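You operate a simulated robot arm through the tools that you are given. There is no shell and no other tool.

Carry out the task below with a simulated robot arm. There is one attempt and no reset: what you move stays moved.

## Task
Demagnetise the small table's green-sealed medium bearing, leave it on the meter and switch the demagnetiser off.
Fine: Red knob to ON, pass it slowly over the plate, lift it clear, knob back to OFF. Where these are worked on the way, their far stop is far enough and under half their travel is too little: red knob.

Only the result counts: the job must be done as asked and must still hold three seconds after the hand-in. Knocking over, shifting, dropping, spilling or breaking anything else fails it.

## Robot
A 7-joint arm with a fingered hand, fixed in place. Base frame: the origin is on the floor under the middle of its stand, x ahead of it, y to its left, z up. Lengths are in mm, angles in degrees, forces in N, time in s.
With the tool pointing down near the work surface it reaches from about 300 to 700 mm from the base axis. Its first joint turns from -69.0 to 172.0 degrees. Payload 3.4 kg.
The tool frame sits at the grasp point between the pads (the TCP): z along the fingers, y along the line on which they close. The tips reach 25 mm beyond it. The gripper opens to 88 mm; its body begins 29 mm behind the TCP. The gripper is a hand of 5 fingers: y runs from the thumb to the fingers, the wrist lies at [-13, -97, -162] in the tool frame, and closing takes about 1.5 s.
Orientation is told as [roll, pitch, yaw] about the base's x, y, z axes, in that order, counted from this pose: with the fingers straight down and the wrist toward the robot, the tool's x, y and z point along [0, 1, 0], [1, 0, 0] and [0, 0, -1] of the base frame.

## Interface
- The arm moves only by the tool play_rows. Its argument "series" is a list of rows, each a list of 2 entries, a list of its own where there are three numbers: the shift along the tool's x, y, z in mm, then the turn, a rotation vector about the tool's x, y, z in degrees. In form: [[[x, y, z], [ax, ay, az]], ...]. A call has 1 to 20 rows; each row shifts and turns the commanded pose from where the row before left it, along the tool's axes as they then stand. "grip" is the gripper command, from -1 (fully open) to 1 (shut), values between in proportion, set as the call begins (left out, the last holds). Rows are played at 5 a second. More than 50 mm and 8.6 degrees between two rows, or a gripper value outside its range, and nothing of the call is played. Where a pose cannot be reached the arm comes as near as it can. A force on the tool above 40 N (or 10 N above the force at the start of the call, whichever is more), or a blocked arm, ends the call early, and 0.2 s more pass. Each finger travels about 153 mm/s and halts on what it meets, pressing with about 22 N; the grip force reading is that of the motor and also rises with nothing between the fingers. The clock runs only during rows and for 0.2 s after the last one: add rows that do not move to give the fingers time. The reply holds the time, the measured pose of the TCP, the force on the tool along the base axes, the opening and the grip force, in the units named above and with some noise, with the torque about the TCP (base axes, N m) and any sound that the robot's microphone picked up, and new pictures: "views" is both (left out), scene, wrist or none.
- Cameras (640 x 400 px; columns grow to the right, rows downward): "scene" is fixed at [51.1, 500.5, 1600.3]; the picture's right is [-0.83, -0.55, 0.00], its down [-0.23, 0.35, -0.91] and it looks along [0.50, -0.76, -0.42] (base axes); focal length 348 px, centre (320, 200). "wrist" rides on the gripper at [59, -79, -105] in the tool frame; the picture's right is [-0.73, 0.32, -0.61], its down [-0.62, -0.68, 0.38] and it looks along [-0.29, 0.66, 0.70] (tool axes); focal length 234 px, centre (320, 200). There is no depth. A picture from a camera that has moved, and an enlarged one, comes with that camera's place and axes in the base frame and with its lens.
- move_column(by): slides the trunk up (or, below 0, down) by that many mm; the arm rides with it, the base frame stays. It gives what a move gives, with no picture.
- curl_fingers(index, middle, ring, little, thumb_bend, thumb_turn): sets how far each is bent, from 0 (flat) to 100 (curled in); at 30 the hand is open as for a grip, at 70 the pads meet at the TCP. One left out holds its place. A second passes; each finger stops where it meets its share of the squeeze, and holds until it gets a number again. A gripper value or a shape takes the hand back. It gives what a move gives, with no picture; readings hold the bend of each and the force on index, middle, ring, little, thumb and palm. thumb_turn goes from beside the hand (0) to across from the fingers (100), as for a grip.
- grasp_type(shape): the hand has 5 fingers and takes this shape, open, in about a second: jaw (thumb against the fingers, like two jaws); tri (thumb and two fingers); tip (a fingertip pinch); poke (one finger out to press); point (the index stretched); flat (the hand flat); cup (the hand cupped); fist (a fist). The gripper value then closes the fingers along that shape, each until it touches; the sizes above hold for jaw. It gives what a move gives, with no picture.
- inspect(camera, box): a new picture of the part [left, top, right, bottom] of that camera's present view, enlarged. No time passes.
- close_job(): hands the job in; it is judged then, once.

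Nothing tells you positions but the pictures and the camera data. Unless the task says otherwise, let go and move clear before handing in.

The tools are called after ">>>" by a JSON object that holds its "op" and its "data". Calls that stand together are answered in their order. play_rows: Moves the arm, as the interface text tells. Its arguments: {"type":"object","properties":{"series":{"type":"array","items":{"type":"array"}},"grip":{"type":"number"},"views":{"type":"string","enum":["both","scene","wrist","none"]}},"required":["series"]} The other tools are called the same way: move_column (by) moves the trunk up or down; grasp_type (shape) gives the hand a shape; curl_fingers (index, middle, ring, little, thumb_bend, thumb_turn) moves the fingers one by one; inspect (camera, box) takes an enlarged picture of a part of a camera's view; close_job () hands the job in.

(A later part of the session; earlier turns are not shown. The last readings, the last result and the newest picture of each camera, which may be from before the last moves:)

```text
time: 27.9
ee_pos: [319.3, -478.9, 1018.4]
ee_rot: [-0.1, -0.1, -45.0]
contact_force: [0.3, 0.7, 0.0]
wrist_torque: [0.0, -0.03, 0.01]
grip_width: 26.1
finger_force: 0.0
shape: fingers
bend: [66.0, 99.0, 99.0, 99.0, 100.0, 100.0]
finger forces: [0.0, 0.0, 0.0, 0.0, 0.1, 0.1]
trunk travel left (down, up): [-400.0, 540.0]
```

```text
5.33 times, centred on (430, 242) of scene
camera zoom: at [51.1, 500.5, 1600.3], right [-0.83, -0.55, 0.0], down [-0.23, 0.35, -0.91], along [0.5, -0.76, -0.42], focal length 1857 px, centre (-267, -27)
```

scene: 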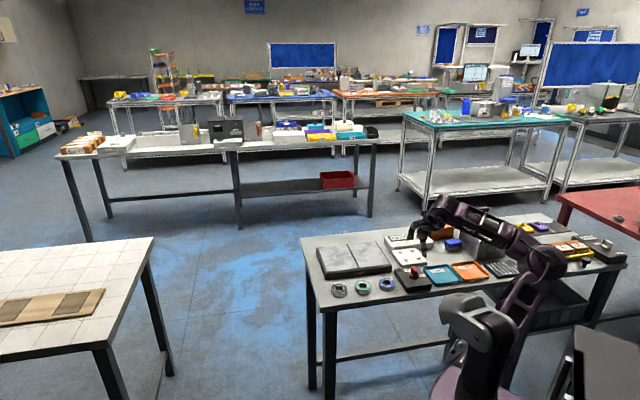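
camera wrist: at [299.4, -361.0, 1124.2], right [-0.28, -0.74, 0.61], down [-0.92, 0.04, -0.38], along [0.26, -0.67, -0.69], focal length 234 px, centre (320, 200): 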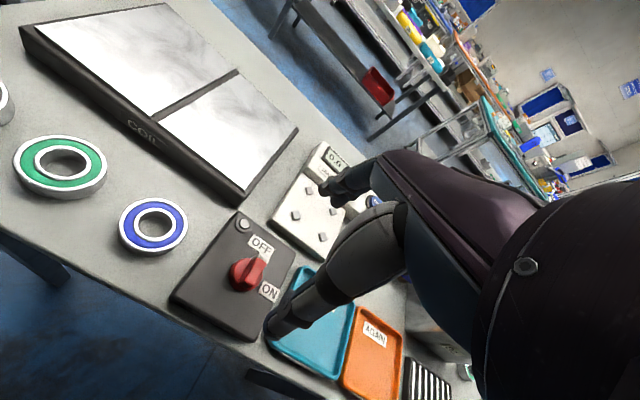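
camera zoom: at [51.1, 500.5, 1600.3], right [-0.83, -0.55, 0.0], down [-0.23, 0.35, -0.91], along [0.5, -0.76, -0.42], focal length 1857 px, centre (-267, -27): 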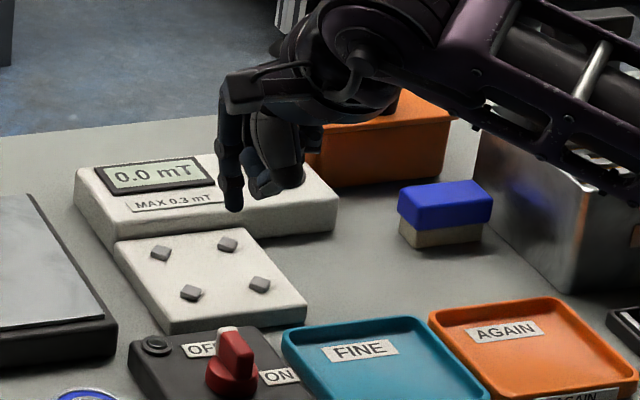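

Only the index points down now, with its tip roughly 24 mm below the TCP. I'll bring it to the left-back side of the knob bar, still above the bar, and check its position in both cameras.

>>> {"op": "play_rows", "data": {"series": [[[13.8, -6.6, 20], [0, 0, 0]], [[13.8, -6.6, 25], [0, 0, 0]], [[0, 0, 24.4], [0, 0, 0]], [[0, 0, 0], [0, 0, 0]]], "views": "wrist"}}

>>> {"op": "inspect", "data": {"camera": "scene", "box": [390, 225, 450, 295]}}

>>> {"op": "inspect", "data": {"camera": "wrist", "box": [180, 160, 380, 330]}}

```text
time: 28.9
ee_pos: [330.4, -448.4, 946.5]
ee_rot: [-0.1, -0.1, -45.1]
contact_force: [-0.5, 0.9, 0.0]
wrist_torque: [0.0, 0.01, 0.0]
grip_width: 25.9
finger_force: 0.1
shape: fingers
bend: [66.0, 99.0, 99.0, 99.0, 100.0, 100.0]
finger forces: [0.1, 0.1, 0.0, 0.0, 0.1, 0.1]
trunk travel left (down, up): [-400.0, 540.0]
camera wrist: at [316.4, -351.4, 1050.3], right [-0.29, -0.74, 0.61], down [-0.92, 0.04, -0.38], along [0.26, -0.67, -0.69], focal length 234 px, centre (320, 200)
```

wrist: 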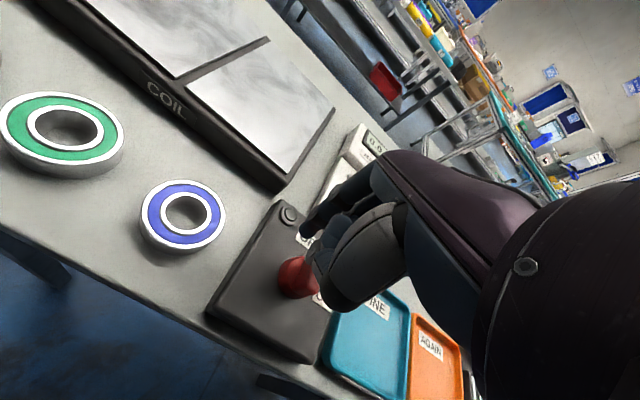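

```text
5.71 times, centred on (420, 260) of scene
camera zoom: at [51.1, 500.5, 1600.3], right [-0.83, -0.55, 0.0], down [-0.23, 0.35, -0.91], along [0.5, -0.76, -0.42], focal length 1990 px, centre (-251, -143)
```

zoom: 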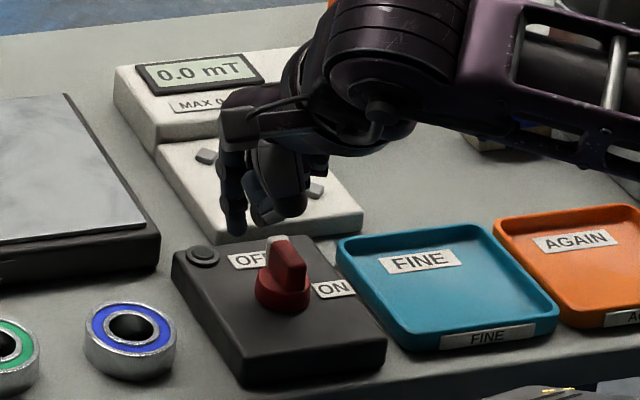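

```text
2.35 times, centred on (280, 245) of wrist
camera zoom: at [316.4, -351.4, 1050.3], right [-0.29, -0.74, 0.61], down [-0.92, 0.04, -0.38], along [0.26, -0.67, -0.69], focal length 551 px, centre (414, 94)
```

zoom: 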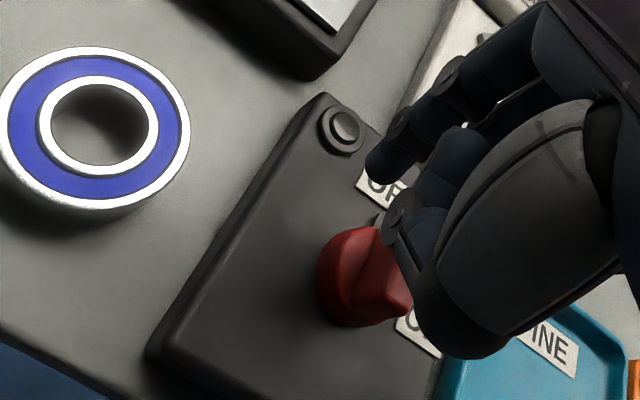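

The index tip is around (341, -450, 922), to the left of the knob bar with clear space between. I'll lower it to bar height beside the bar and check.

>>> {"op": "play_rows", "data": {"series": [[[0, 0, 8], [0, 0, 0]], [[0, 0, 8], [0, 0, 0]], [[0, 0, 8], [0, 0, 0]], [[0, 0, 0], [0, 0, 0]]], "views": "none"}}

>>> {"op": "inspect", "data": {"camera": "scene", "box": [395, 240, 435, 290]}}

>>> {"op": "inspect", "data": {"camera": "wrist", "box": [220, 190, 340, 310]}}

```text
time: 29.9
ee_pos: [330.2, -449.9, 923.8]
ee_rot: [-0.1, -0.1, -45.1]
contact_force: [0.4, -0.2, 0.7]
wrist_torque: [-0.01, 0.02, 0.01]
grip_width: 26.4
finger_force: 0.0
shape: fingers
bend: [66.0, 99.0, 99.0, 99.0, 100.0, 100.0]
finger forces: [0.0, 0.0, 0.0, 0.0, 0.1, 0.0]
trunk travel left (down, up): [-400.0, 540.0]
```

```text
8.00 times, centred on (415, 265) of scene
camera zoom: at [51.1, 500.5, 1600.3], right [-0.83, -0.55, 0.0], down [-0.23, 0.35, -0.91], along [0.5, -0.76, -0.42], focal length 2785 px, centre (-440, -320)
```

zoom: 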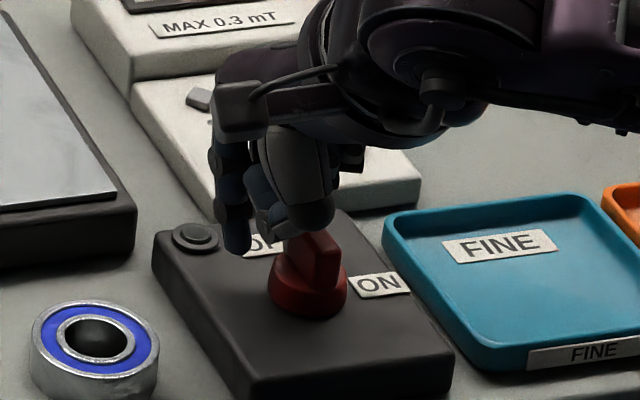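

```text
3.33 times, centred on (280, 250) of wrist
camera zoom: at [316.7, -351.4, 1028.4], right [-0.29, -0.74, 0.61], down [-0.92, 0.04, -0.38], along [0.26, -0.67, -0.69], focal length 781 px, centre (453, 33)
```

zoom: 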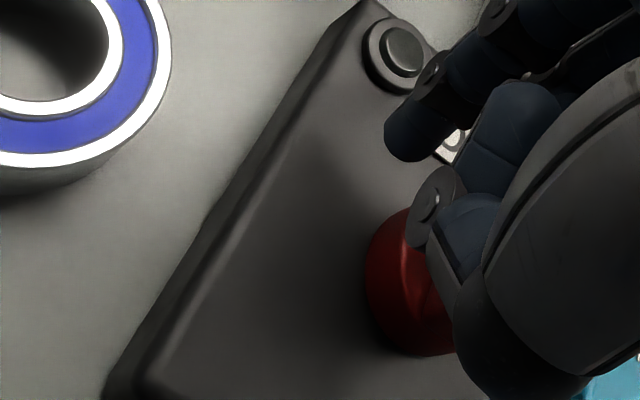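

The tip is beside the bar at bar height, with the curled thumb well above it. I'll push the bar clockwise along the arc, first half first.

>>> {"op": "play_rows", "data": {"series": [[[-4, -0.2, 0], [0, 0, 0]], [[-4, -0.2, 0], [0, 0, 0]], [[-3.7, -0.2, 0], [0, 0, 0]], [[-1.84, 2.12, 0], [0, 0, 0]], [[-2.33, 1.91, 0], [0, 0, 0]], [[-2.55, 1.56, 0], [0, 0, 0]], [[0, 0, 0], [0, 0, 0]]], "views": "none"}}

>>> {"op": "inspect", "data": {"camera": "scene", "box": [395, 240, 435, 290]}}

>>> {"op": "inspect", "data": {"camera": "wrist", "box": [220, 190, 340, 310]}}

```text
time: 31.5
ee_pos: [321.7, -465.6, 924.1]
ee_rot: [-0.2, -0.2, -45.0]
contact_force: [0.8, 0.0, -0.3]
wrist_torque: [-0.01, 0.0, -0.02]
grip_width: 26.1
finger_force: 0.2
shape: fingers
bend: [66.0, 99.0, 99.0, 99.0, 100.0, 100.0]
finger forces: [0.4, 0.0, 0.1, 0.0, 0.0, 0.0]
trunk travel left (down, up): [-400.0, 540.0]
```

```text
8.00 times, centred on (415, 265) of scene
camera zoom: at [51.1, 500.5, 1600.3], right [-0.83, -0.55, 0.0], down [-0.23, 0.35, -0.91], along [0.5, -0.76, -0.42], focal length 2785 px, centre (-440, -320)
```

zoom: 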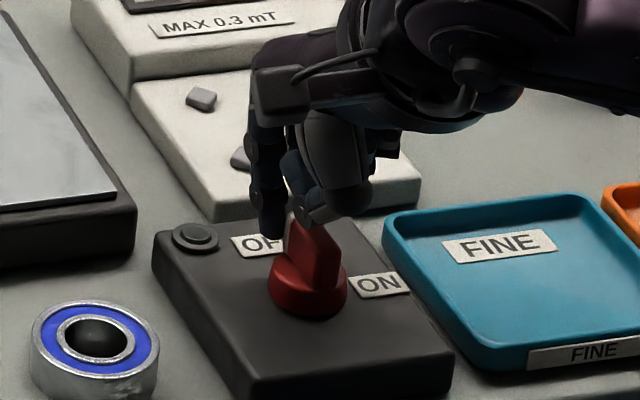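

```text
3.33 times, centred on (280, 250) of wrist
camera zoom: at [307.6, -368.3, 1029.1], right [-0.29, -0.74, 0.61], down [-0.92, 0.04, -0.38], along [0.26, -0.67, -0.69], focal length 781 px, centre (453, 33)
```

zoom: 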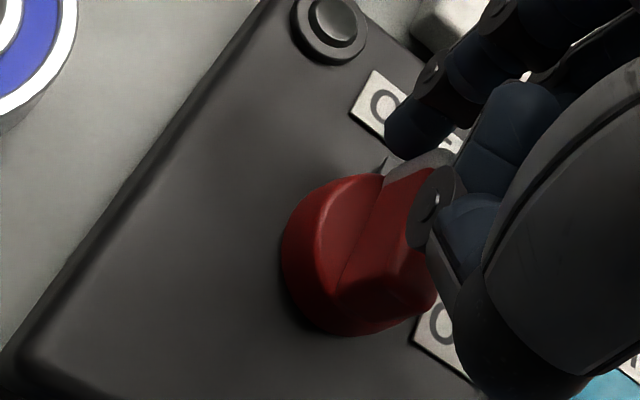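

The fingertip is slightly too far behind the bar's end. I'll back off to the left, move 12 mm toward the front, and push again.

>>> {"op": "play_rows", "data": {"series": [[[7.3, 0, 0], [0, 0, 0]], [[7.3, 0, 0], [0, 0, 0]], [[0, -6, 0], [0, 0, 0]], [[0, -6, 0], [0, 0, 0]], [[-4, 0, 0], [0, 0, 0]], [[-3, 0, 0], [0, 0, 0]], [[0, 0, 0], [0, 0, 0]]], "views": "none"}}

>>> {"op": "inspect", "data": {"camera": "scene", "box": [395, 240, 435, 290]}}

>>> {"op": "inspect", "data": {"camera": "wrist", "box": [220, 190, 340, 310]}}

```text
time: 33.1
ee_pos: [316.8, -451.2, 924.8]
ee_rot: [-0.1, -0.2, -45.1]
contact_force: [0.1, -0.7, -0.6]
wrist_torque: [-0.01, 0.0, 0.03]
grip_width: 26.0
finger_force: 0.0
shape: fingers
bend: [66.0, 99.0, 99.0, 99.0, 100.0, 100.0]
finger forces: [0.0, 0.0, 0.1, 0.1, 0.0, 0.1]
trunk travel left (down, up): [-400.0, 540.0]
```

```text
8.00 times, centred on (415, 265) of scene
camera zoom: at [51.1, 500.5, 1600.3], right [-0.83, -0.55, 0.0], down [-0.23, 0.35, -0.91], along [0.5, -0.76, -0.42], focal length 2785 px, centre (-440, -320)
```

zoom: 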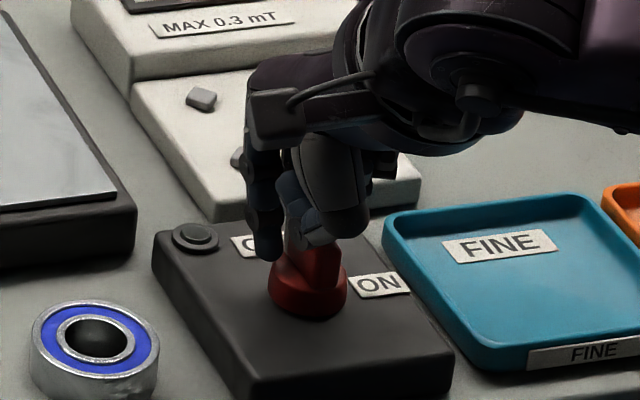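

```text
3.33 times, centred on (280, 250) of wrist
camera zoom: at [303.9, -353.8, 1028.6], right [-0.29, -0.74, 0.61], down [-0.92, 0.04, -0.38], along [0.26, -0.67, -0.69], focal length 781 px, centre (453, 33)
```

zoom: 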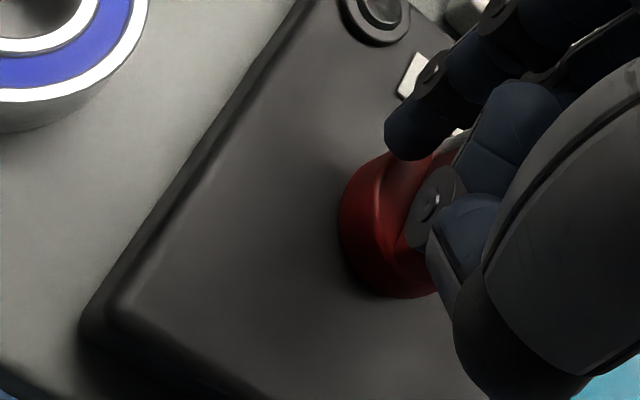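

The tip now sits against the left face of the bar's back half. I'll push along the clockwise arc.

>>> {"op": "play_rows", "data": {"series": [[[-1.5, 0, 0], [0, 0, 0]], [[-1.95, 2.0, 0], [0, 0, 0]], [[-2.31, 1.7, 0], [0, 0, 0]], [[-2.62, 1.3, 0], [0, 0, 0]], [[-2.82, 0.9, 0], [0, 0, 0]], [[0, 0, 0], [0, 0, 0]]], "views": "none"}}

>>> {"op": "inspect", "data": {"camera": "scene", "box": [395, 240, 435, 290]}}

>>> {"op": "inspect", "data": {"camera": "wrist", "box": [220, 190, 340, 310]}}

```text
time: 34.5
ee_pos: [314.9, -465.4, 924.7]
ee_rot: [-0.1, -0.1, -45.2]
contact_force: [0.8, 0.9, 0.4]
wrist_torque: [0.03, 0.01, 0.02]
grip_width: 26.2
finger_force: 0.8
shape: fingers
bend: [66.0, 99.0, 99.0, 99.0, 100.0, 100.0]
finger forces: [0.9, 0.1, 0.0, 0.1, 0.0, 0.1]
trunk travel left (down, up): [-400.0, 540.0]
```

```text
8.00 times, centred on (415, 265) of scene
camera zoom: at [51.1, 500.5, 1600.3], right [-0.83, -0.55, 0.0], down [-0.23, 0.35, -0.91], along [0.5, -0.76, -0.42], focal length 2785 px, centre (-440, -320)
```

zoom: 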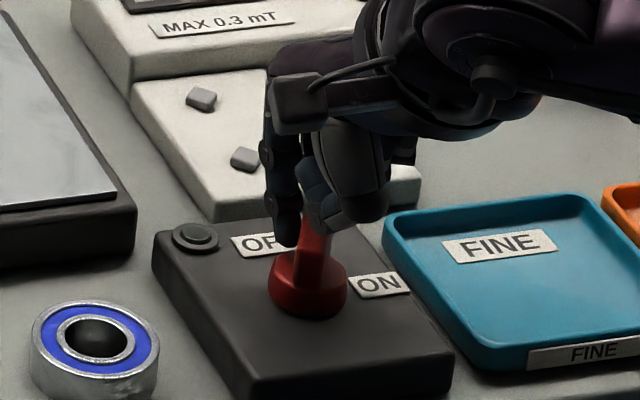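

```text
3.33 times, centred on (280, 250) of wrist
camera zoom: at [300.7, -367.2, 1029.0], right [-0.29, -0.74, 0.61], down [-0.92, 0.04, -0.38], along [0.26, -0.67, -0.69], focal length 781 px, centre (453, 33)
```

zoom: 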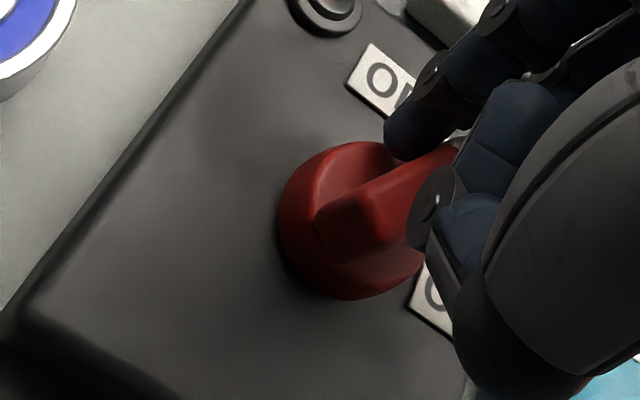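

The bar is turning clockwise easily, with under 1 N of force. I'll continue the arc.

>>> {"op": "play_rows", "data": {"series": [[[-2.9, 0.2, 0], [0, 0, 0]], [[-3, -0.5, 0], [0, 0, 0]], [[-2.95, -0.9, 0], [0, 0, 0]], [[-2.81, -1.3, 0], [0, 0, 0]], [[0, 0, 0], [0, 0, 0]]], "views": "none"}}

>>> {"op": "inspect", "data": {"camera": "scene", "box": [395, 240, 435, 290]}}

>>> {"op": "inspect", "data": {"camera": "wrist", "box": [220, 190, 340, 310]}}

```text
time: 35.7
ee_pos: [303.4, -470.6, 925.4]
ee_rot: [-0.2, -0.2, -45.0]
contact_force: [0.3, -0.5, 0.7]
wrist_torque: [0.04, -0.04, 0.04]
grip_width: 26.8
finger_force: 0.0
shape: fingers
bend: [65.0, 99.0, 99.0, 99.0, 100.0, 100.0]
finger forces: [0.5, 0.0, 0.0, 0.0, 0.1, 0.1]
trunk travel left (down, up): [-400.0, 540.0]
```

```text
8.00 times, centred on (415, 265) of scene
camera zoom: at [51.1, 500.5, 1600.3], right [-0.83, -0.55, 0.0], down [-0.23, 0.35, -0.91], along [0.5, -0.76, -0.42], focal length 2785 px, centre (-440, -320)
```

zoom: 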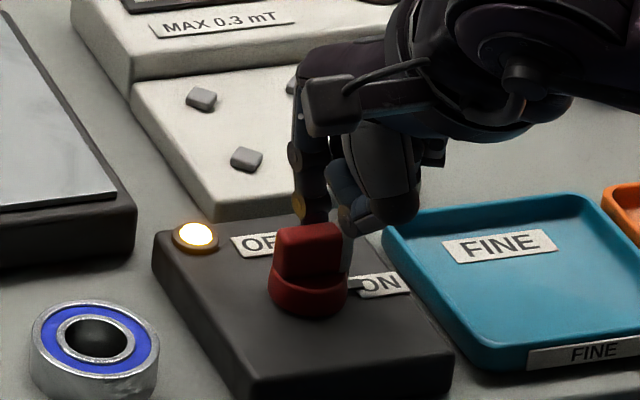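

```text
3.33 times, centred on (280, 250) of wrist
camera zoom: at [290.1, -372.1, 1029.3], right [-0.29, -0.74, 0.61], down [-0.92, 0.04, -0.38], along [0.26, -0.67, -0.69], focal length 781 px, centre (453, 33)
```

zoom: 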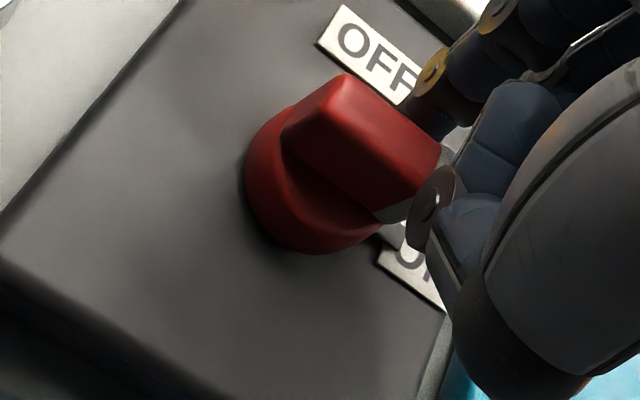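

The lamp has lit and the knob points at ON. I'll nudge it a little further to be sure it reaches the stop.

>>> {"op": "play_rows", "data": {"series": [[[-2.0, -1.5, 0], [0, 0, 0]], [[-1.5, -1.5, 0], [0, 0, 0]], [[0, 0, 0], [0, 0, 0]]], "views": "none"}}

>>> {"op": "inspect", "data": {"camera": "scene", "box": [395, 240, 435, 290]}}

>>> {"op": "inspect", "data": {"camera": "wrist", "box": [220, 190, 340, 310]}}

```text
time: 36.5
ee_pos: [300.1, -469.3, 924.4]
ee_rot: [-0.2, 0.0, -45.1]
contact_force: [2.7, -1.0, 0.5]
wrist_torque: [0.0, -0.08, -0.04]
grip_width: 27.6
finger_force: 1.4
shape: fingers
bend: [64.0, 99.0, 99.0, 99.0, 100.0, 100.0]
finger forces: [1.8, 0.1, 0.0, 0.1, 0.1, 0.0]
trunk travel left (down, up): [-400.0, 540.0]
```

```text
8.00 times, centred on (415, 265) of scene
camera zoom: at [51.1, 500.5, 1600.3], right [-0.83, -0.55, 0.0], down [-0.23, 0.35, -0.91], along [0.5, -0.76, -0.42], focal length 2785 px, centre (-440, -320)
```

zoom: 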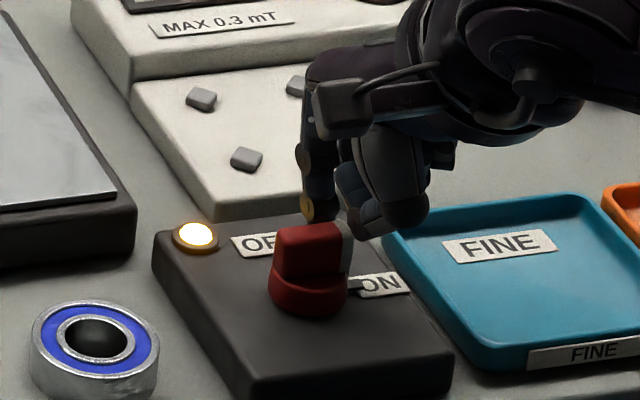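

```text
3.33 times, centred on (280, 250) of wrist
camera zoom: at [286.3, -372.9, 1028.7], right [-0.29, -0.74, 0.61], down [-0.92, 0.04, -0.38], along [0.26, -0.67, -0.69], focal length 781 px, centre (453, 33)
```

zoom: 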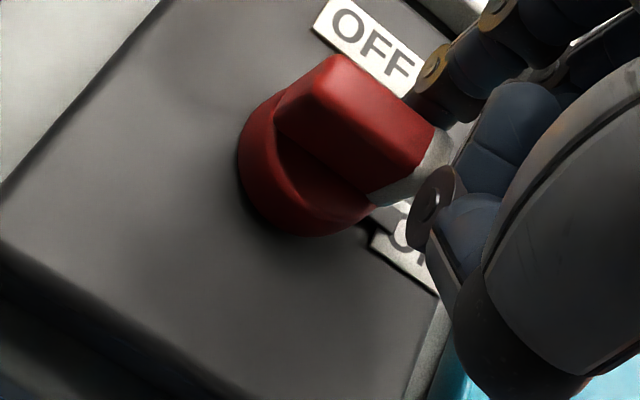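

The knob is against the ON stop and the lamp is lit. I'll back the finger off, rise, switch to the tripod shape and move above the green bearing.

>>> {"op": "play_rows", "data": {"series": [[[0, 6, 0], [0, 0, 0]], [[0, 0, -25], [0, 0, 0]], [[0, 0, -30], [0, 0, 0]], [[0, 0, -30], [0, 0, 0]], [[0, 0, 0], [0, 0, 0]]], "views": "none"}}

>>> {"op": "grasp_type", "data": {"shape": "tri"}}

>>> {"op": "play_rows", "data": {"series": [[[38, 0, 0], [0, 0, 0]], [[38, 0, 0], [0, 0, 0]], [[38, 0, 0], [0, 0, 0]], [[38, 0, 0], [0, 0, 0]], [[36, -6, 0], [0, 0, 0]], [[0, 0, 0], [0, 0, 0]]]}}

```text
time: 37.7
ee_pos: [303.4, -474.3, 1010.1]
ee_rot: [-0.1, -0.1, -45.1]
contact_force: [0.1, 0.2, -0.7]
wrist_torque: [0.03, 0.0, 0.02]
grip_width: 26.3
finger_force: 0.1
shape: fingers
bend: [66.0, 99.0, 99.0, 99.0, 100.0, 100.0]
finger forces: [0.1, 0.0, 0.0, 0.1, 0.0, 0.1]
trunk travel left (down, up): [-400.0, 540.0]
```

```text
time: 38.6
ee_pos: [302.4, -475.3, 1011.4]
ee_rot: [-0.1, -0.1, -45.1]
contact_force: [0.1, -0.5, 0.4]
wrist_torque: [-0.04, 0.02, 0.01]
grip_width: 88.1
finger_force: 0.0
shape: tri
bend: [30.0, 30.0, 99.0, 99.0, 30.0, 98.0]
finger forces: [0.1, 0.0, 0.1, 0.0, 0.0, 0.0]
trunk travel left (down, up): [-400.0, 540.0]
```

```text
time: 40.0
ee_pos: [432.5, -339.4, 1008.9]
ee_rot: [-0.2, -0.1, -45.1]
contact_force: [0.8, 0.0, -0.1]
wrist_torque: [0.03, 0.01, 0.02]
grip_width: 87.9
finger_force: 0.0
shape: tri
bend: [30.0, 30.0, 99.0, 99.0, 30.0, 98.0]
finger forces: [0.0, 0.0, 0.1, 0.1, 0.0, 0.0]
trunk travel left (down, up): [-400.0, 540.0]
camera wrist: at [418.8, -241.1, 1113.0], right [-0.29, -0.74, 0.61], down [-0.92, 0.04, -0.38], along [0.26, -0.67, -0.69], focal length 234 px, centre (320, 200)
```

scene: 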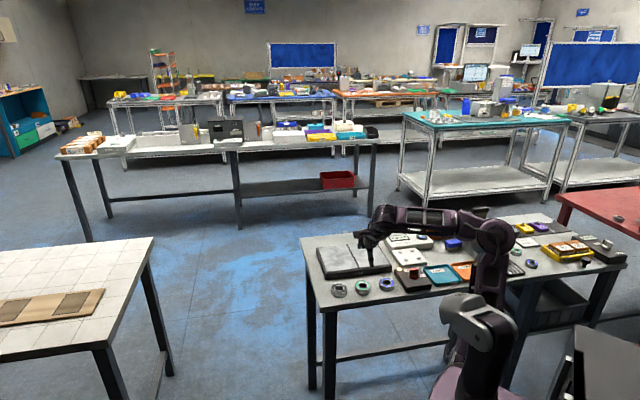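
wrist: 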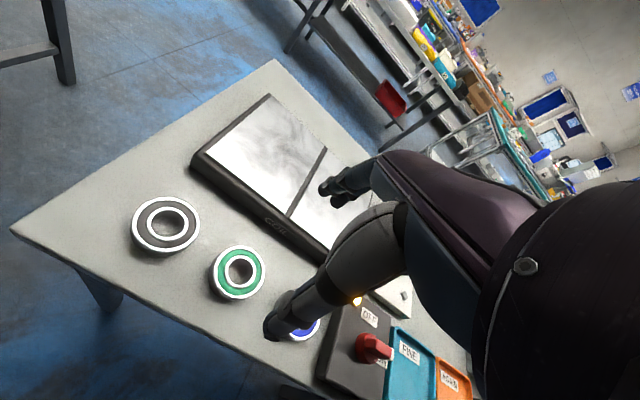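

>>> {"op": "inspect", "data": {"camera": "wrist", "box": [190, 220, 300, 320]}}

>>> {"op": "inspect", "data": {"camera": "scene", "box": [330, 220, 430, 300]}}

```text
4.00 times, centred on (245, 270) of wrist
camera zoom: at [418.8, -241.1, 1113.0], right [-0.29, -0.74, 0.61], down [-0.92, 0.04, -0.38], along [0.26, -0.67, -0.69], focal length 937 px, centre (620, -80)
```

zoom: 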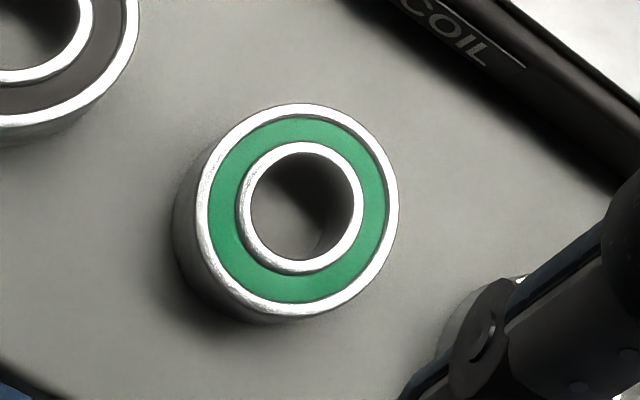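

```text
5.00 times, centred on (380, 260) of scene
camera zoom: at [51.1, 500.5, 1600.3], right [-0.83, -0.55, 0.0], down [-0.23, 0.35, -0.91], along [0.5, -0.76, -0.42], focal length 1741 px, centre (20, -100)
```

zoom: 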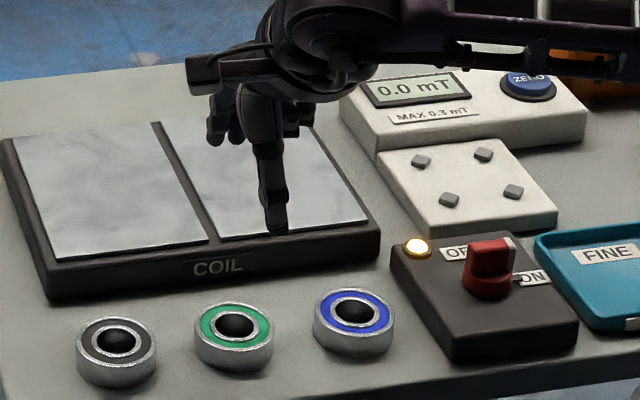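

The bearing centre comes out at about (435.5, -333), with its top near z 882. I'll align over it and descend to a check height.

>>> {"op": "play_rows", "data": {"series": [[[6.6, -4.4, 10], [0, 0, 0]], [[0, 0, 35], [0, 0, 0]], [[0, 0, 34], [0, 0, 0]], [[0, 0, 0], [0, 0, 0]]], "views": "wrist"}}

>>> {"op": "inspect", "data": {"camera": "scene", "box": [335, 235, 405, 305]}}

>>> {"op": "inspect", "data": {"camera": "wrist", "box": [220, 150, 380, 350]}}

```text
time: 41.0
ee_pos: [435.0, -331.5, 930.4]
ee_rot: [0.0, -0.1, -45.1]
contact_force: [-0.4, 0.6, 0.2]
wrist_torque: [0.0, 0.01, 0.01]
grip_width: 87.8
finger_force: 0.1
shape: tri
bend: [30.0, 30.0, 99.0, 99.0, 30.0, 98.0]
finger forces: [0.0, 0.1, 0.0, 0.0, 0.0, 0.0]
trunk travel left (down, up): [-400.0, 540.0]
camera wrist: at [420.9, -233.0, 1035.2], right [-0.29, -0.74, 0.61], down [-0.92, 0.04, -0.38], along [0.26, -0.67, -0.69], focal length 234 px, centre (320, 200)
```

wrist: 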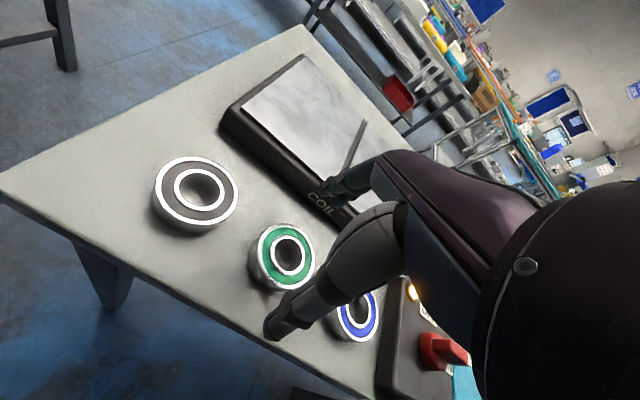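

```text
5.71 times, centred on (370, 270) of scene
camera zoom: at [51.1, 500.5, 1600.3], right [-0.83, -0.55, 0.0], down [-0.23, 0.35, -0.91], along [0.5, -0.76, -0.42], focal length 1990 px, centre (34, -200)
```

zoom: 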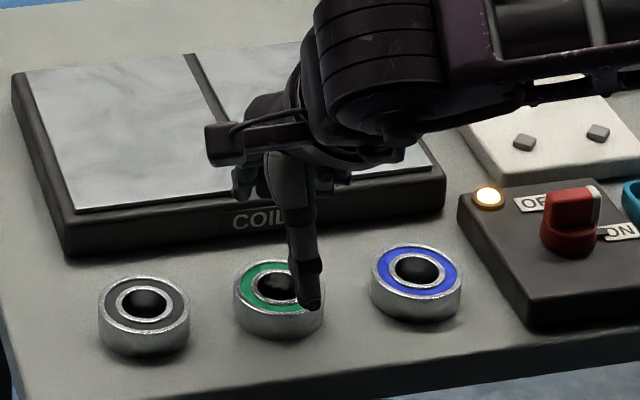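

```text
2.00 times, centred on (300, 250) of wrist
camera zoom: at [420.9, -233.0, 1035.2], right [-0.29, -0.74, 0.61], down [-0.92, 0.04, -0.38], along [0.26, -0.67, -0.69], focal length 468 px, centre (360, 100)
```

zoom: 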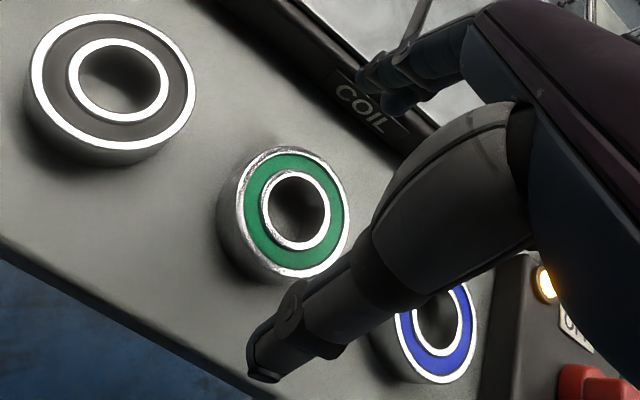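

The hand is centred over the green bearing, thumb in front and fingers on the coil side. I'll lower it to grasp height.

>>> {"op": "play_rows", "data": {"series": [[[0, -2, 8], [0, 0, 0]], [[0, 0, 8], [0, 0, 0]], [[0, 0, 8], [0, 0, 0]], [[0, 0, 8], [0, 0, 0]], [[0, 0, 0], [0, 0, 0]]], "views": "wrist"}}

>>> {"op": "inspect", "data": {"camera": "scene", "box": [335, 245, 405, 305]}}

```text
time: 42.2
ee_pos: [434.6, -329.5, 897.9]
ee_rot: [-0.2, -0.2, -45.1]
contact_force: [-0.2, -0.1, 0.4]
wrist_torque: [-0.01, -0.01, -0.02]
grip_width: 88.0
finger_force: 0.0
shape: tri
bend: [30.0, 30.0, 99.0, 99.0, 30.0, 98.0]
finger forces: [0.0, 0.1, 0.1, 0.0, 0.0, 0.1]
trunk travel left (down, up): [-400.0, 540.0]
camera wrist: at [420.2, -231.4, 1002.1], right [-0.29, -0.74, 0.61], down [-0.92, 0.04, -0.38], along [0.26, -0.67, -0.69], focal length 234 px, centre (320, 200)
```

wrist: 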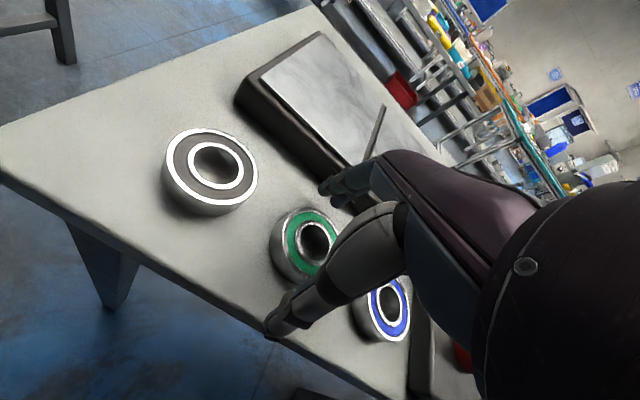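

```text
6.67 times, centred on (370, 275) of scene
camera zoom: at [51.1, 500.5, 1600.3], right [-0.83, -0.55, 0.0], down [-0.23, 0.35, -0.91], along [0.5, -0.76, -0.42], focal length 2321 px, centre (-13, -300)
```

zoom: 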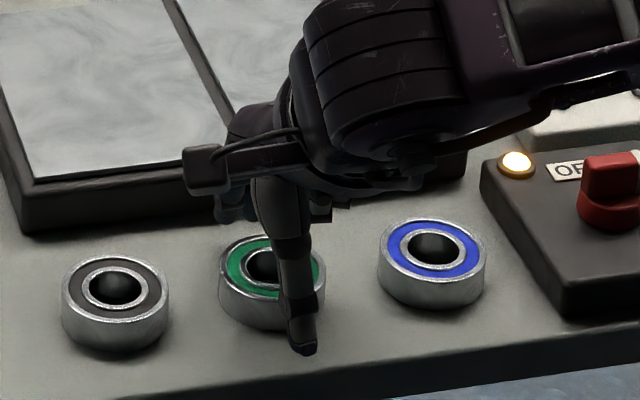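

The bearing sits between thumb and fingers as planned. I'll close the tripod grip on it.

>>> {"op": "play_rows", "data": {"series": [[[0, 0, 0], [0, 0, 0]], [[0, 0, 0], [0, 0, 0]], [[0, 0, 0], [0, 0, 0]], [[0, 0, 0], [0, 0, 0]], [[0, 0, 0], [0, 0, 0]], [[0, 0, 0], [0, 0, 0]], [[0, 0, 0], [0, 0, 0]], [[0, 0, 0], [0, 0, 0]], [[0, 0, 0], [0, 0, 0]]], "grip": 1, "views": "wrist"}}

>>> {"op": "inspect", "data": {"camera": "scene", "box": [335, 245, 405, 305]}}

>>> {"op": "inspect", "data": {"camera": "wrist", "box": [220, 150, 380, 350]}}

```text
time: 44.2
ee_pos: [433.6, -327.9, 902.0]
ee_rot: [-0.1, -0.6, -45.2]
contact_force: [7.2, -3.6, 34.0]
wrist_torque: [-0.33, -0.47, -0.02]
grip_width: 36.1
finger_force: 22.6
shape: tri
bend: [74.0, 42.0, 100.0, 100.0, 75.0, 100.0]
finger forces: [27.8, 19.1, 0.0, 0.1, 32.8, 0.1]
trunk travel left (down, up): [-400.0, 540.0]
camera wrist: at [418.2, -229.4, 1004.9], right [-0.29, -0.74, 0.61], down [-0.92, 0.04, -0.39], along [0.26, -0.67, -0.69], focal length 234 px, centre (320, 200)
```

wrist: 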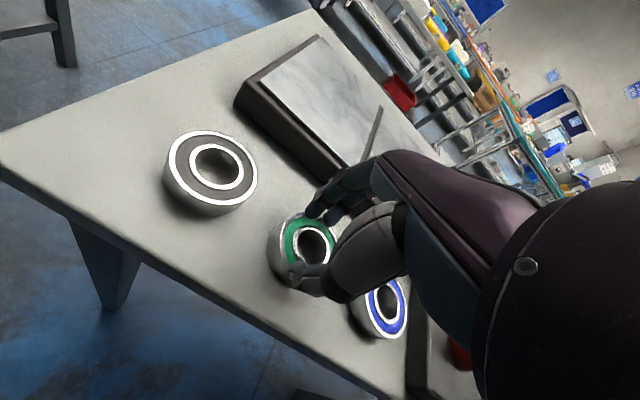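

```text
6.67 times, centred on (370, 275) of scene
camera zoom: at [51.1, 500.5, 1600.3], right [-0.83, -0.55, 0.0], down [-0.23, 0.35, -0.91], along [0.5, -0.76, -0.42], focal length 2321 px, centre (-13, -300)
```

zoom: 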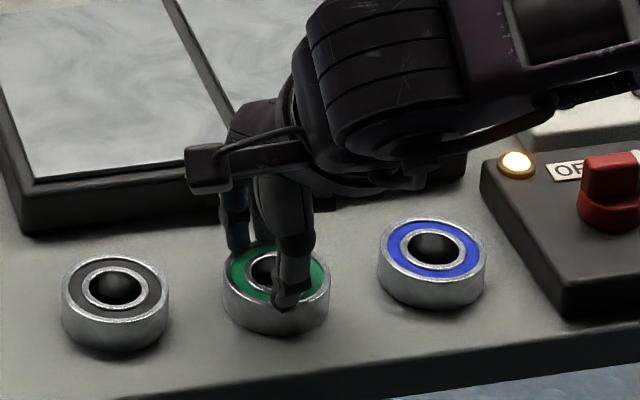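

```text
2.00 times, centred on (300, 250) of wrist
camera zoom: at [418.2, -229.4, 1004.9], right [-0.29, -0.74, 0.61], down [-0.92, 0.04, -0.39], along [0.26, -0.67, -0.69], focal length 468 px, centre (360, 100)
```

zoom: 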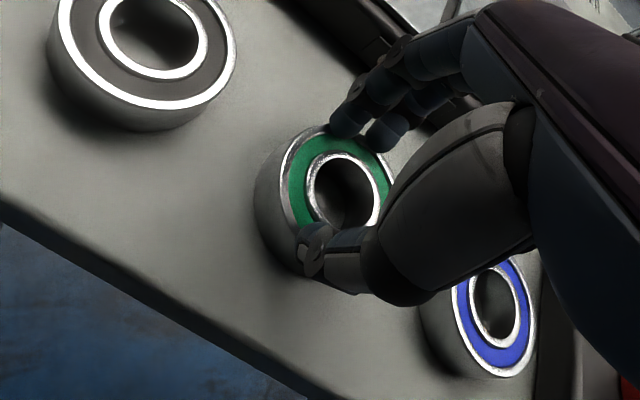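

The fingertips rode up on top of the bearing because they were too high when they closed. I'll open, rise slightly, pre-close to just wider than the bearing, and go down lower.

>>> {"op": "play_rows", "data": {"series": [[[0, 0, 0], [0, 0, 0]], [[0, 0, 0], [0, 0, 0]], [[0, 0, 0], [0, 0, 0]], [[0, 0, 0], [0, 0, 0]], [[0, 0, -8], [0, 0, 0]], [[0, 0, -8], [0, 0, 0]], [[0, 0, 0], [0, 0, 0]]], "grip": -1, "views": "none"}}

>>> {"op": "play_rows", "data": {"series": [[[0, 0, 0], [0, 0, 0]], [[0, 0, 0], [0, 0, 0]], [[0, 0, 0], [0, 0, 0]], [[0, 0, 0], [0, 0, 0]]], "grip": -0.4, "views": "wrist"}}

>>> {"op": "inspect", "data": {"camera": "scene", "box": [335, 245, 405, 305]}}

>>> {"op": "inspect", "data": {"camera": "wrist", "box": [220, 150, 380, 350]}}

```text
time: 45.8
ee_pos: [433.1, -329.0, 914.2]
ee_rot: [-0.2, -0.1, -45.1]
contact_force: [1.4, 0.4, 0.7]
wrist_torque: [0.01, 0.02, 0.01]
grip_width: 87.9
finger_force: 0.1
shape: tri
bend: [30.0, 30.0, 99.0, 99.0, 30.0, 98.0]
finger forces: [0.0, 0.0, 0.1, 0.0, 0.1, 0.0]
trunk travel left (down, up): [-400.0, 540.0]
```

```text
time: 46.8
ee_pos: [433.4, -329.2, 913.5]
ee_rot: [-0.1, -0.2, -45.1]
contact_force: [-0.7, 0.8, 0.3]
wrist_torque: [0.0, -0.03, 0.02]
grip_width: 61.9
finger_force: 0.0
shape: tri
bend: [27.0, 37.0, 99.0, 99.0, 58.0, 99.0]
finger forces: [0.0, 0.0, 0.0, 0.1, 0.1, 0.0]
trunk travel left (down, up): [-400.0, 540.0]
camera wrist: at [419.7, -231.5, 1018.1], right [-0.29, -0.74, 0.61], down [-0.92, 0.04, -0.38], along [0.26, -0.67, -0.69], focal length 234 px, centre (320, 200)
```

wrist: 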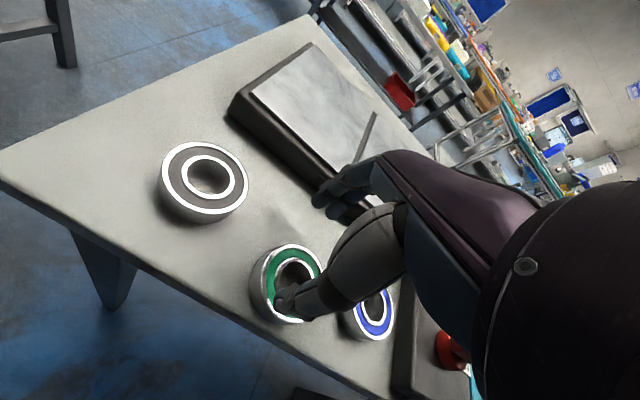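

```text
6.67 times, centred on (370, 275) of scene
camera zoom: at [51.1, 500.5, 1600.3], right [-0.83, -0.55, 0.0], down [-0.23, 0.35, -0.91], along [0.5, -0.76, -0.42], focal length 2321 px, centre (-13, -300)
```

zoom: 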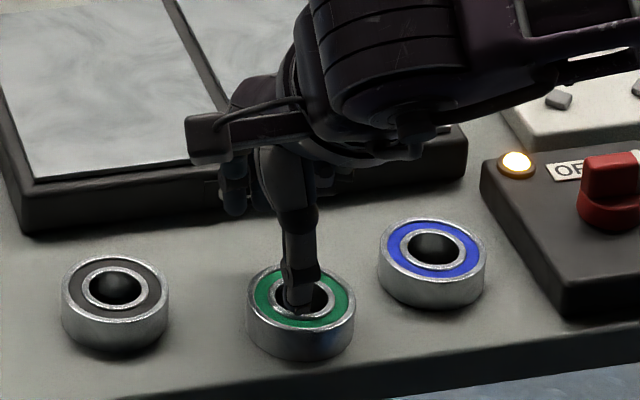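

```text
2.00 times, centred on (300, 250) of wrist
camera zoom: at [419.7, -231.5, 1018.1], right [-0.29, -0.74, 0.61], down [-0.92, 0.04, -0.38], along [0.26, -0.67, -0.69], focal length 468 px, centre (360, 100)
```

zoom: 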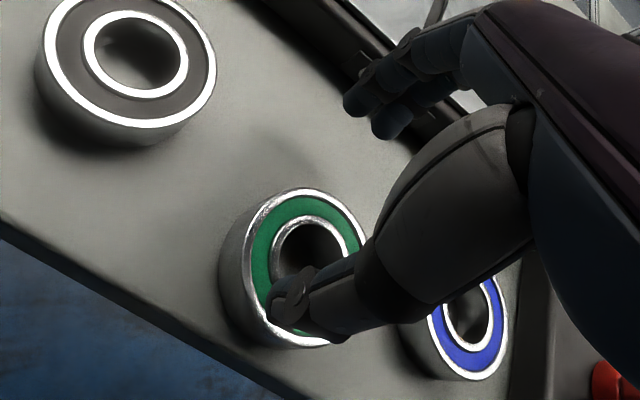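

Opening dragged the bearing about 23 mm toward the front, but it's still flat on the table and clear of everything. I'll rise, re-centre over its new position near (415, -319), and look again.

>>> {"op": "play_rows", "data": {"series": [[[0, 0, -15], [0, 0, 0]], [[0, 0, -15], [0, 0, 0]], [[-5.8, -20, 0], [0, 0, 0]], [[0, 0, 0], [0, 0, 0]]], "grip": -0.6, "views": "wrist"}}

>>> {"op": "inspect", "data": {"camera": "scene", "box": [335, 245, 405, 305]}}

>>> {"op": "inspect", "data": {"camera": "wrist", "box": [220, 150, 380, 350]}}

```text
time: 47.8
ee_pos: [413.7, -318.4, 944.3]
ee_rot: [-0.2, -0.1, -45.2]
contact_force: [0.2, 0.3, 0.8]
wrist_torque: [0.0, -0.01, -0.01]
grip_width: 70.0
finger_force: 0.0
shape: tri
bend: [27.0, 34.0, 99.0, 99.0, 49.0, 99.0]
finger forces: [0.1, 0.0, 0.0, 0.1, 0.0, 0.1]
trunk travel left (down, up): [-400.0, 540.0]
camera wrist: at [400.4, -221.3, 1048.1], right [-0.29, -0.74, 0.61], down [-0.92, 0.04, -0.38], along [0.26, -0.67, -0.69], focal length 234 px, centre (320, 200)
```

wrist: 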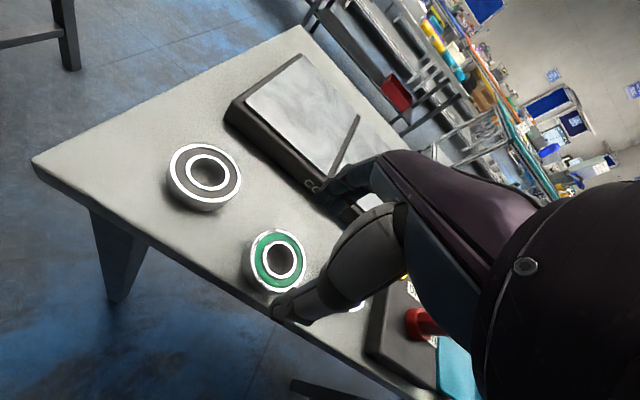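

```text
6.67 times, centred on (370, 275) of scene
camera zoom: at [51.1, 500.5, 1600.3], right [-0.83, -0.55, 0.0], down [-0.23, 0.35, -0.91], along [0.5, -0.76, -0.42], focal length 2321 px, centre (-13, -300)
```

zoom: 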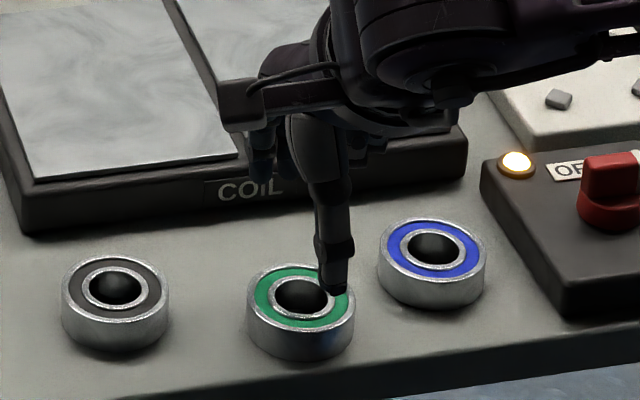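

```text
2.00 times, centred on (300, 250) of wrist
camera zoom: at [400.4, -221.3, 1048.1], right [-0.29, -0.74, 0.61], down [-0.92, 0.04, -0.38], along [0.26, -0.67, -0.69], focal length 468 px, centre (360, 100)
```

zoom: 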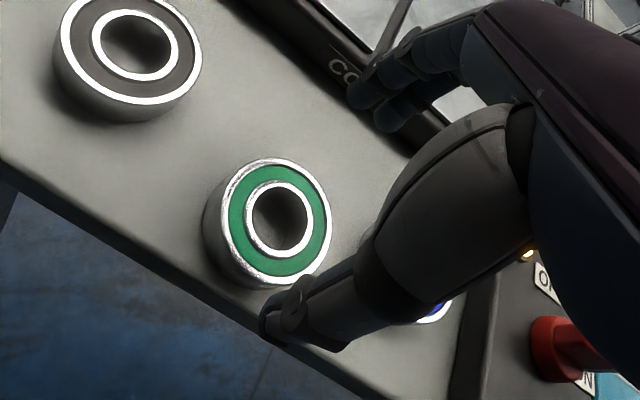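

The bearing is centred under the open tripod again. I'll descend lower than before in small steps, watching the force.

>>> {"op": "play_rows", "data": {"series": [[[0, 0, 12], [0, 0, 0]], [[0, 0, 12], [0, 0, 0]], [[0, 0, 12], [0, 0, 0]], [[0, 0, 8], [0, 0, 0]], [[0, 0, 3], [0, 0, 0]], [[0, 0, 2], [0, 0, 0]], [[0, 0, 0], [0, 0, 0]]], "views": "none"}}

>>> {"op": "inspect", "data": {"camera": "scene", "box": [345, 255, 395, 305]}}

>>> {"op": "inspect", "data": {"camera": "wrist", "box": [220, 150, 380, 350]}}

```text
time: 49.4
ee_pos: [414.5, -318.7, 895.2]
ee_rot: [-0.1, -0.2, -45.1]
contact_force: [-1.5, 0.1, -0.4]
wrist_torque: [0.0, 0.0, -0.03]
grip_width: 70.1
finger_force: 0.0
shape: tri
bend: [27.0, 34.0, 99.0, 99.0, 49.0, 99.0]
finger forces: [0.0, 0.0, 0.1, 0.1, 0.0, 0.1]
trunk travel left (down, up): [-400.0, 540.0]
```

```text
8.00 times, centred on (370, 280) of scene
camera zoom: at [51.1, 500.5, 1600.3], right [-0.83, -0.55, 0.0], down [-0.23, 0.35, -0.91], along [0.5, -0.76, -0.42], focal length 2785 px, centre (-80, -440)
```

zoom: 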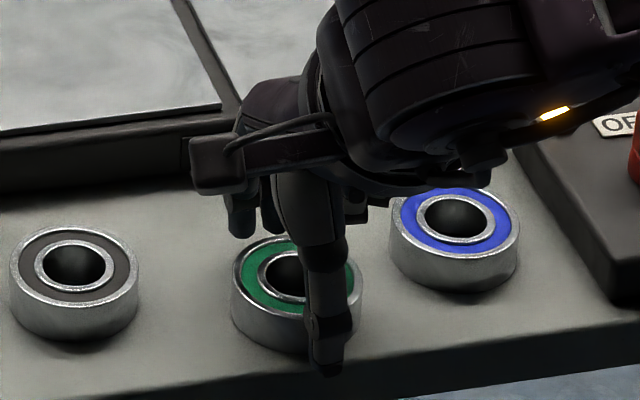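

```text
2.00 times, centred on (300, 250) of wrist
camera zoom: at [400.7, -221.1, 999.3], right [-0.29, -0.74, 0.61], down [-0.92, 0.04, -0.38], along [0.26, -0.67, -0.69], focal length 468 px, centre (360, 100)
```

zoom: 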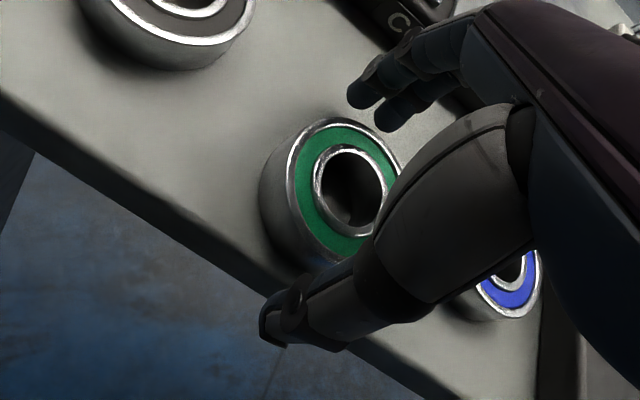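

The fingertips are still about 5 mm above the table. I'll go down a few millimetres more until they almost touch it.

>>> {"op": "play_rows", "data": {"series": [[[0, 0, 2], [0, 0, 0]], [[0, 0, 1.5], [0, 0, 0]], [[0, 0, 1.5], [0, 0, 0]], [[0, 0, 0], [0, 0, 0]]], "views": "none"}}

```text
time: 50.4
ee_pos: [414.8, -318.7, 890.8]
ee_rot: [-0.1, -0.1, -45.2]
contact_force: [0.5, -0.3, -0.1]
wrist_torque: [0.04, 0.01, 0.01]
grip_width: 70.1
finger_force: 0.1
shape: tri
bend: [27.0, 34.0, 99.0, 99.0, 49.0, 99.0]
finger forces: [0.0, 0.0, 0.0, 0.0, 0.0, 0.0]
trunk travel left (down, up): [-400.0, 540.0]
```

>>> {"op": "play_rows", "data": {"series": [[[0, 0, 1.5], [0, 0, 0]], [[0, 0, 1], [0, 0, 0]], [[0, 0, 0], [0, 0, 0]]], "views": "none"}}

>>> {"op": "inspect", "data": {"camera": "scene", "box": [345, 255, 395, 305]}}

```text
time: 51.2
ee_pos: [415.2, -318.3, 886.7]
ee_rot: [-0.2, -0.2, -45.1]
contact_force: [-0.1, -0.3, 0.7]
wrist_torque: [0.01, 0.0, 0.01]
grip_width: 70.3
finger_force: 0.0
shape: tri
bend: [27.0, 34.0, 99.0, 99.0, 49.0, 99.0]
finger forces: [0.1, 0.1, 0.0, 0.0, 0.0, 0.0]
trunk travel left (down, up): [-400.0, 540.0]
```

```text
8.00 times, centred on (370, 280) of scene
camera zoom: at [51.1, 500.5, 1600.3], right [-0.83, -0.55, 0.0], down [-0.23, 0.35, -0.91], along [0.5, -0.76, -0.42], focal length 2785 px, centre (-80, -440)
```

zoom: 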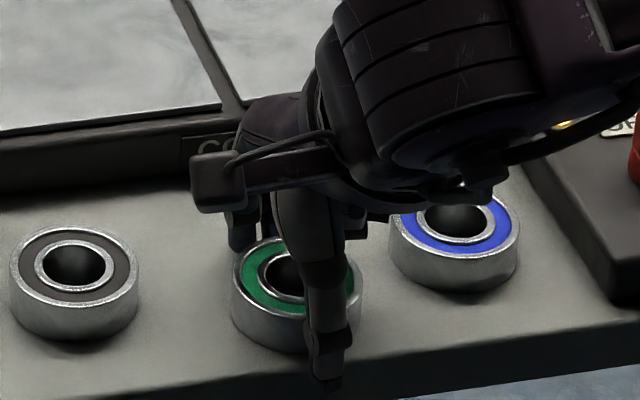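

No table contact yet, but the thumb is near the table's front edge, so I'll rise 2 mm and close gradually.

>>> {"op": "play_rows", "data": {"series": [[[0, 0, -2], [0, 0, 0]], [[0, 0, 0], [0, 0, 0]], [[0, 0, 0], [0, 0, 0]]], "grip": -0.35, "views": "none"}}

>>> {"op": "inspect", "data": {"camera": "scene", "box": [345, 255, 395, 305]}}

>>> {"op": "inspect", "data": {"camera": "wrist", "box": [220, 150, 380, 350]}}

```text
time: 52.0
ee_pos: [414.5, -318.4, 889.4]
ee_rot: [-0.1, -0.1, -45.2]
contact_force: [1.1, 0.2, 0.0]
wrist_torque: [-0.03, -0.02, 0.02]
grip_width: 59.8
finger_force: 0.0
shape: tri
bend: [73.0, 38.0, 99.0, 99.0, 60.0, 99.0]
finger forces: [0.0, 0.1, 0.1, 0.1, 0.0, 0.0]
trunk travel left (down, up): [-400.0, 540.0]
```

```text
8.00 times, centred on (370, 280) of scene
camera zoom: at [51.1, 500.5, 1600.3], right [-0.83, -0.55, 0.0], down [-0.23, 0.35, -0.91], along [0.5, -0.76, -0.42], focal length 2785 px, centre (-80, -440)
```

zoom: 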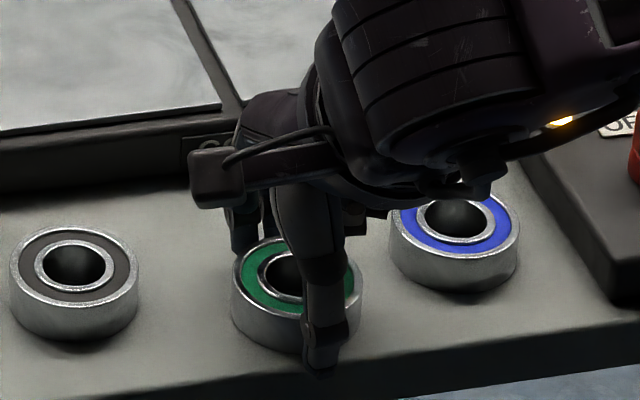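

```text
2.00 times, centred on (300, 250) of wrist
camera zoom: at [400.8, -220.8, 993.8], right [-0.29, -0.74, 0.61], down [-0.92, 0.04, -0.38], along [0.26, -0.67, -0.69], focal length 468 px, centre (360, 100)
```

zoom: 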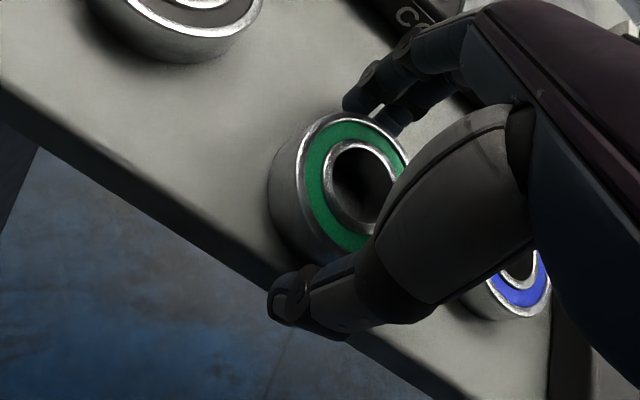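

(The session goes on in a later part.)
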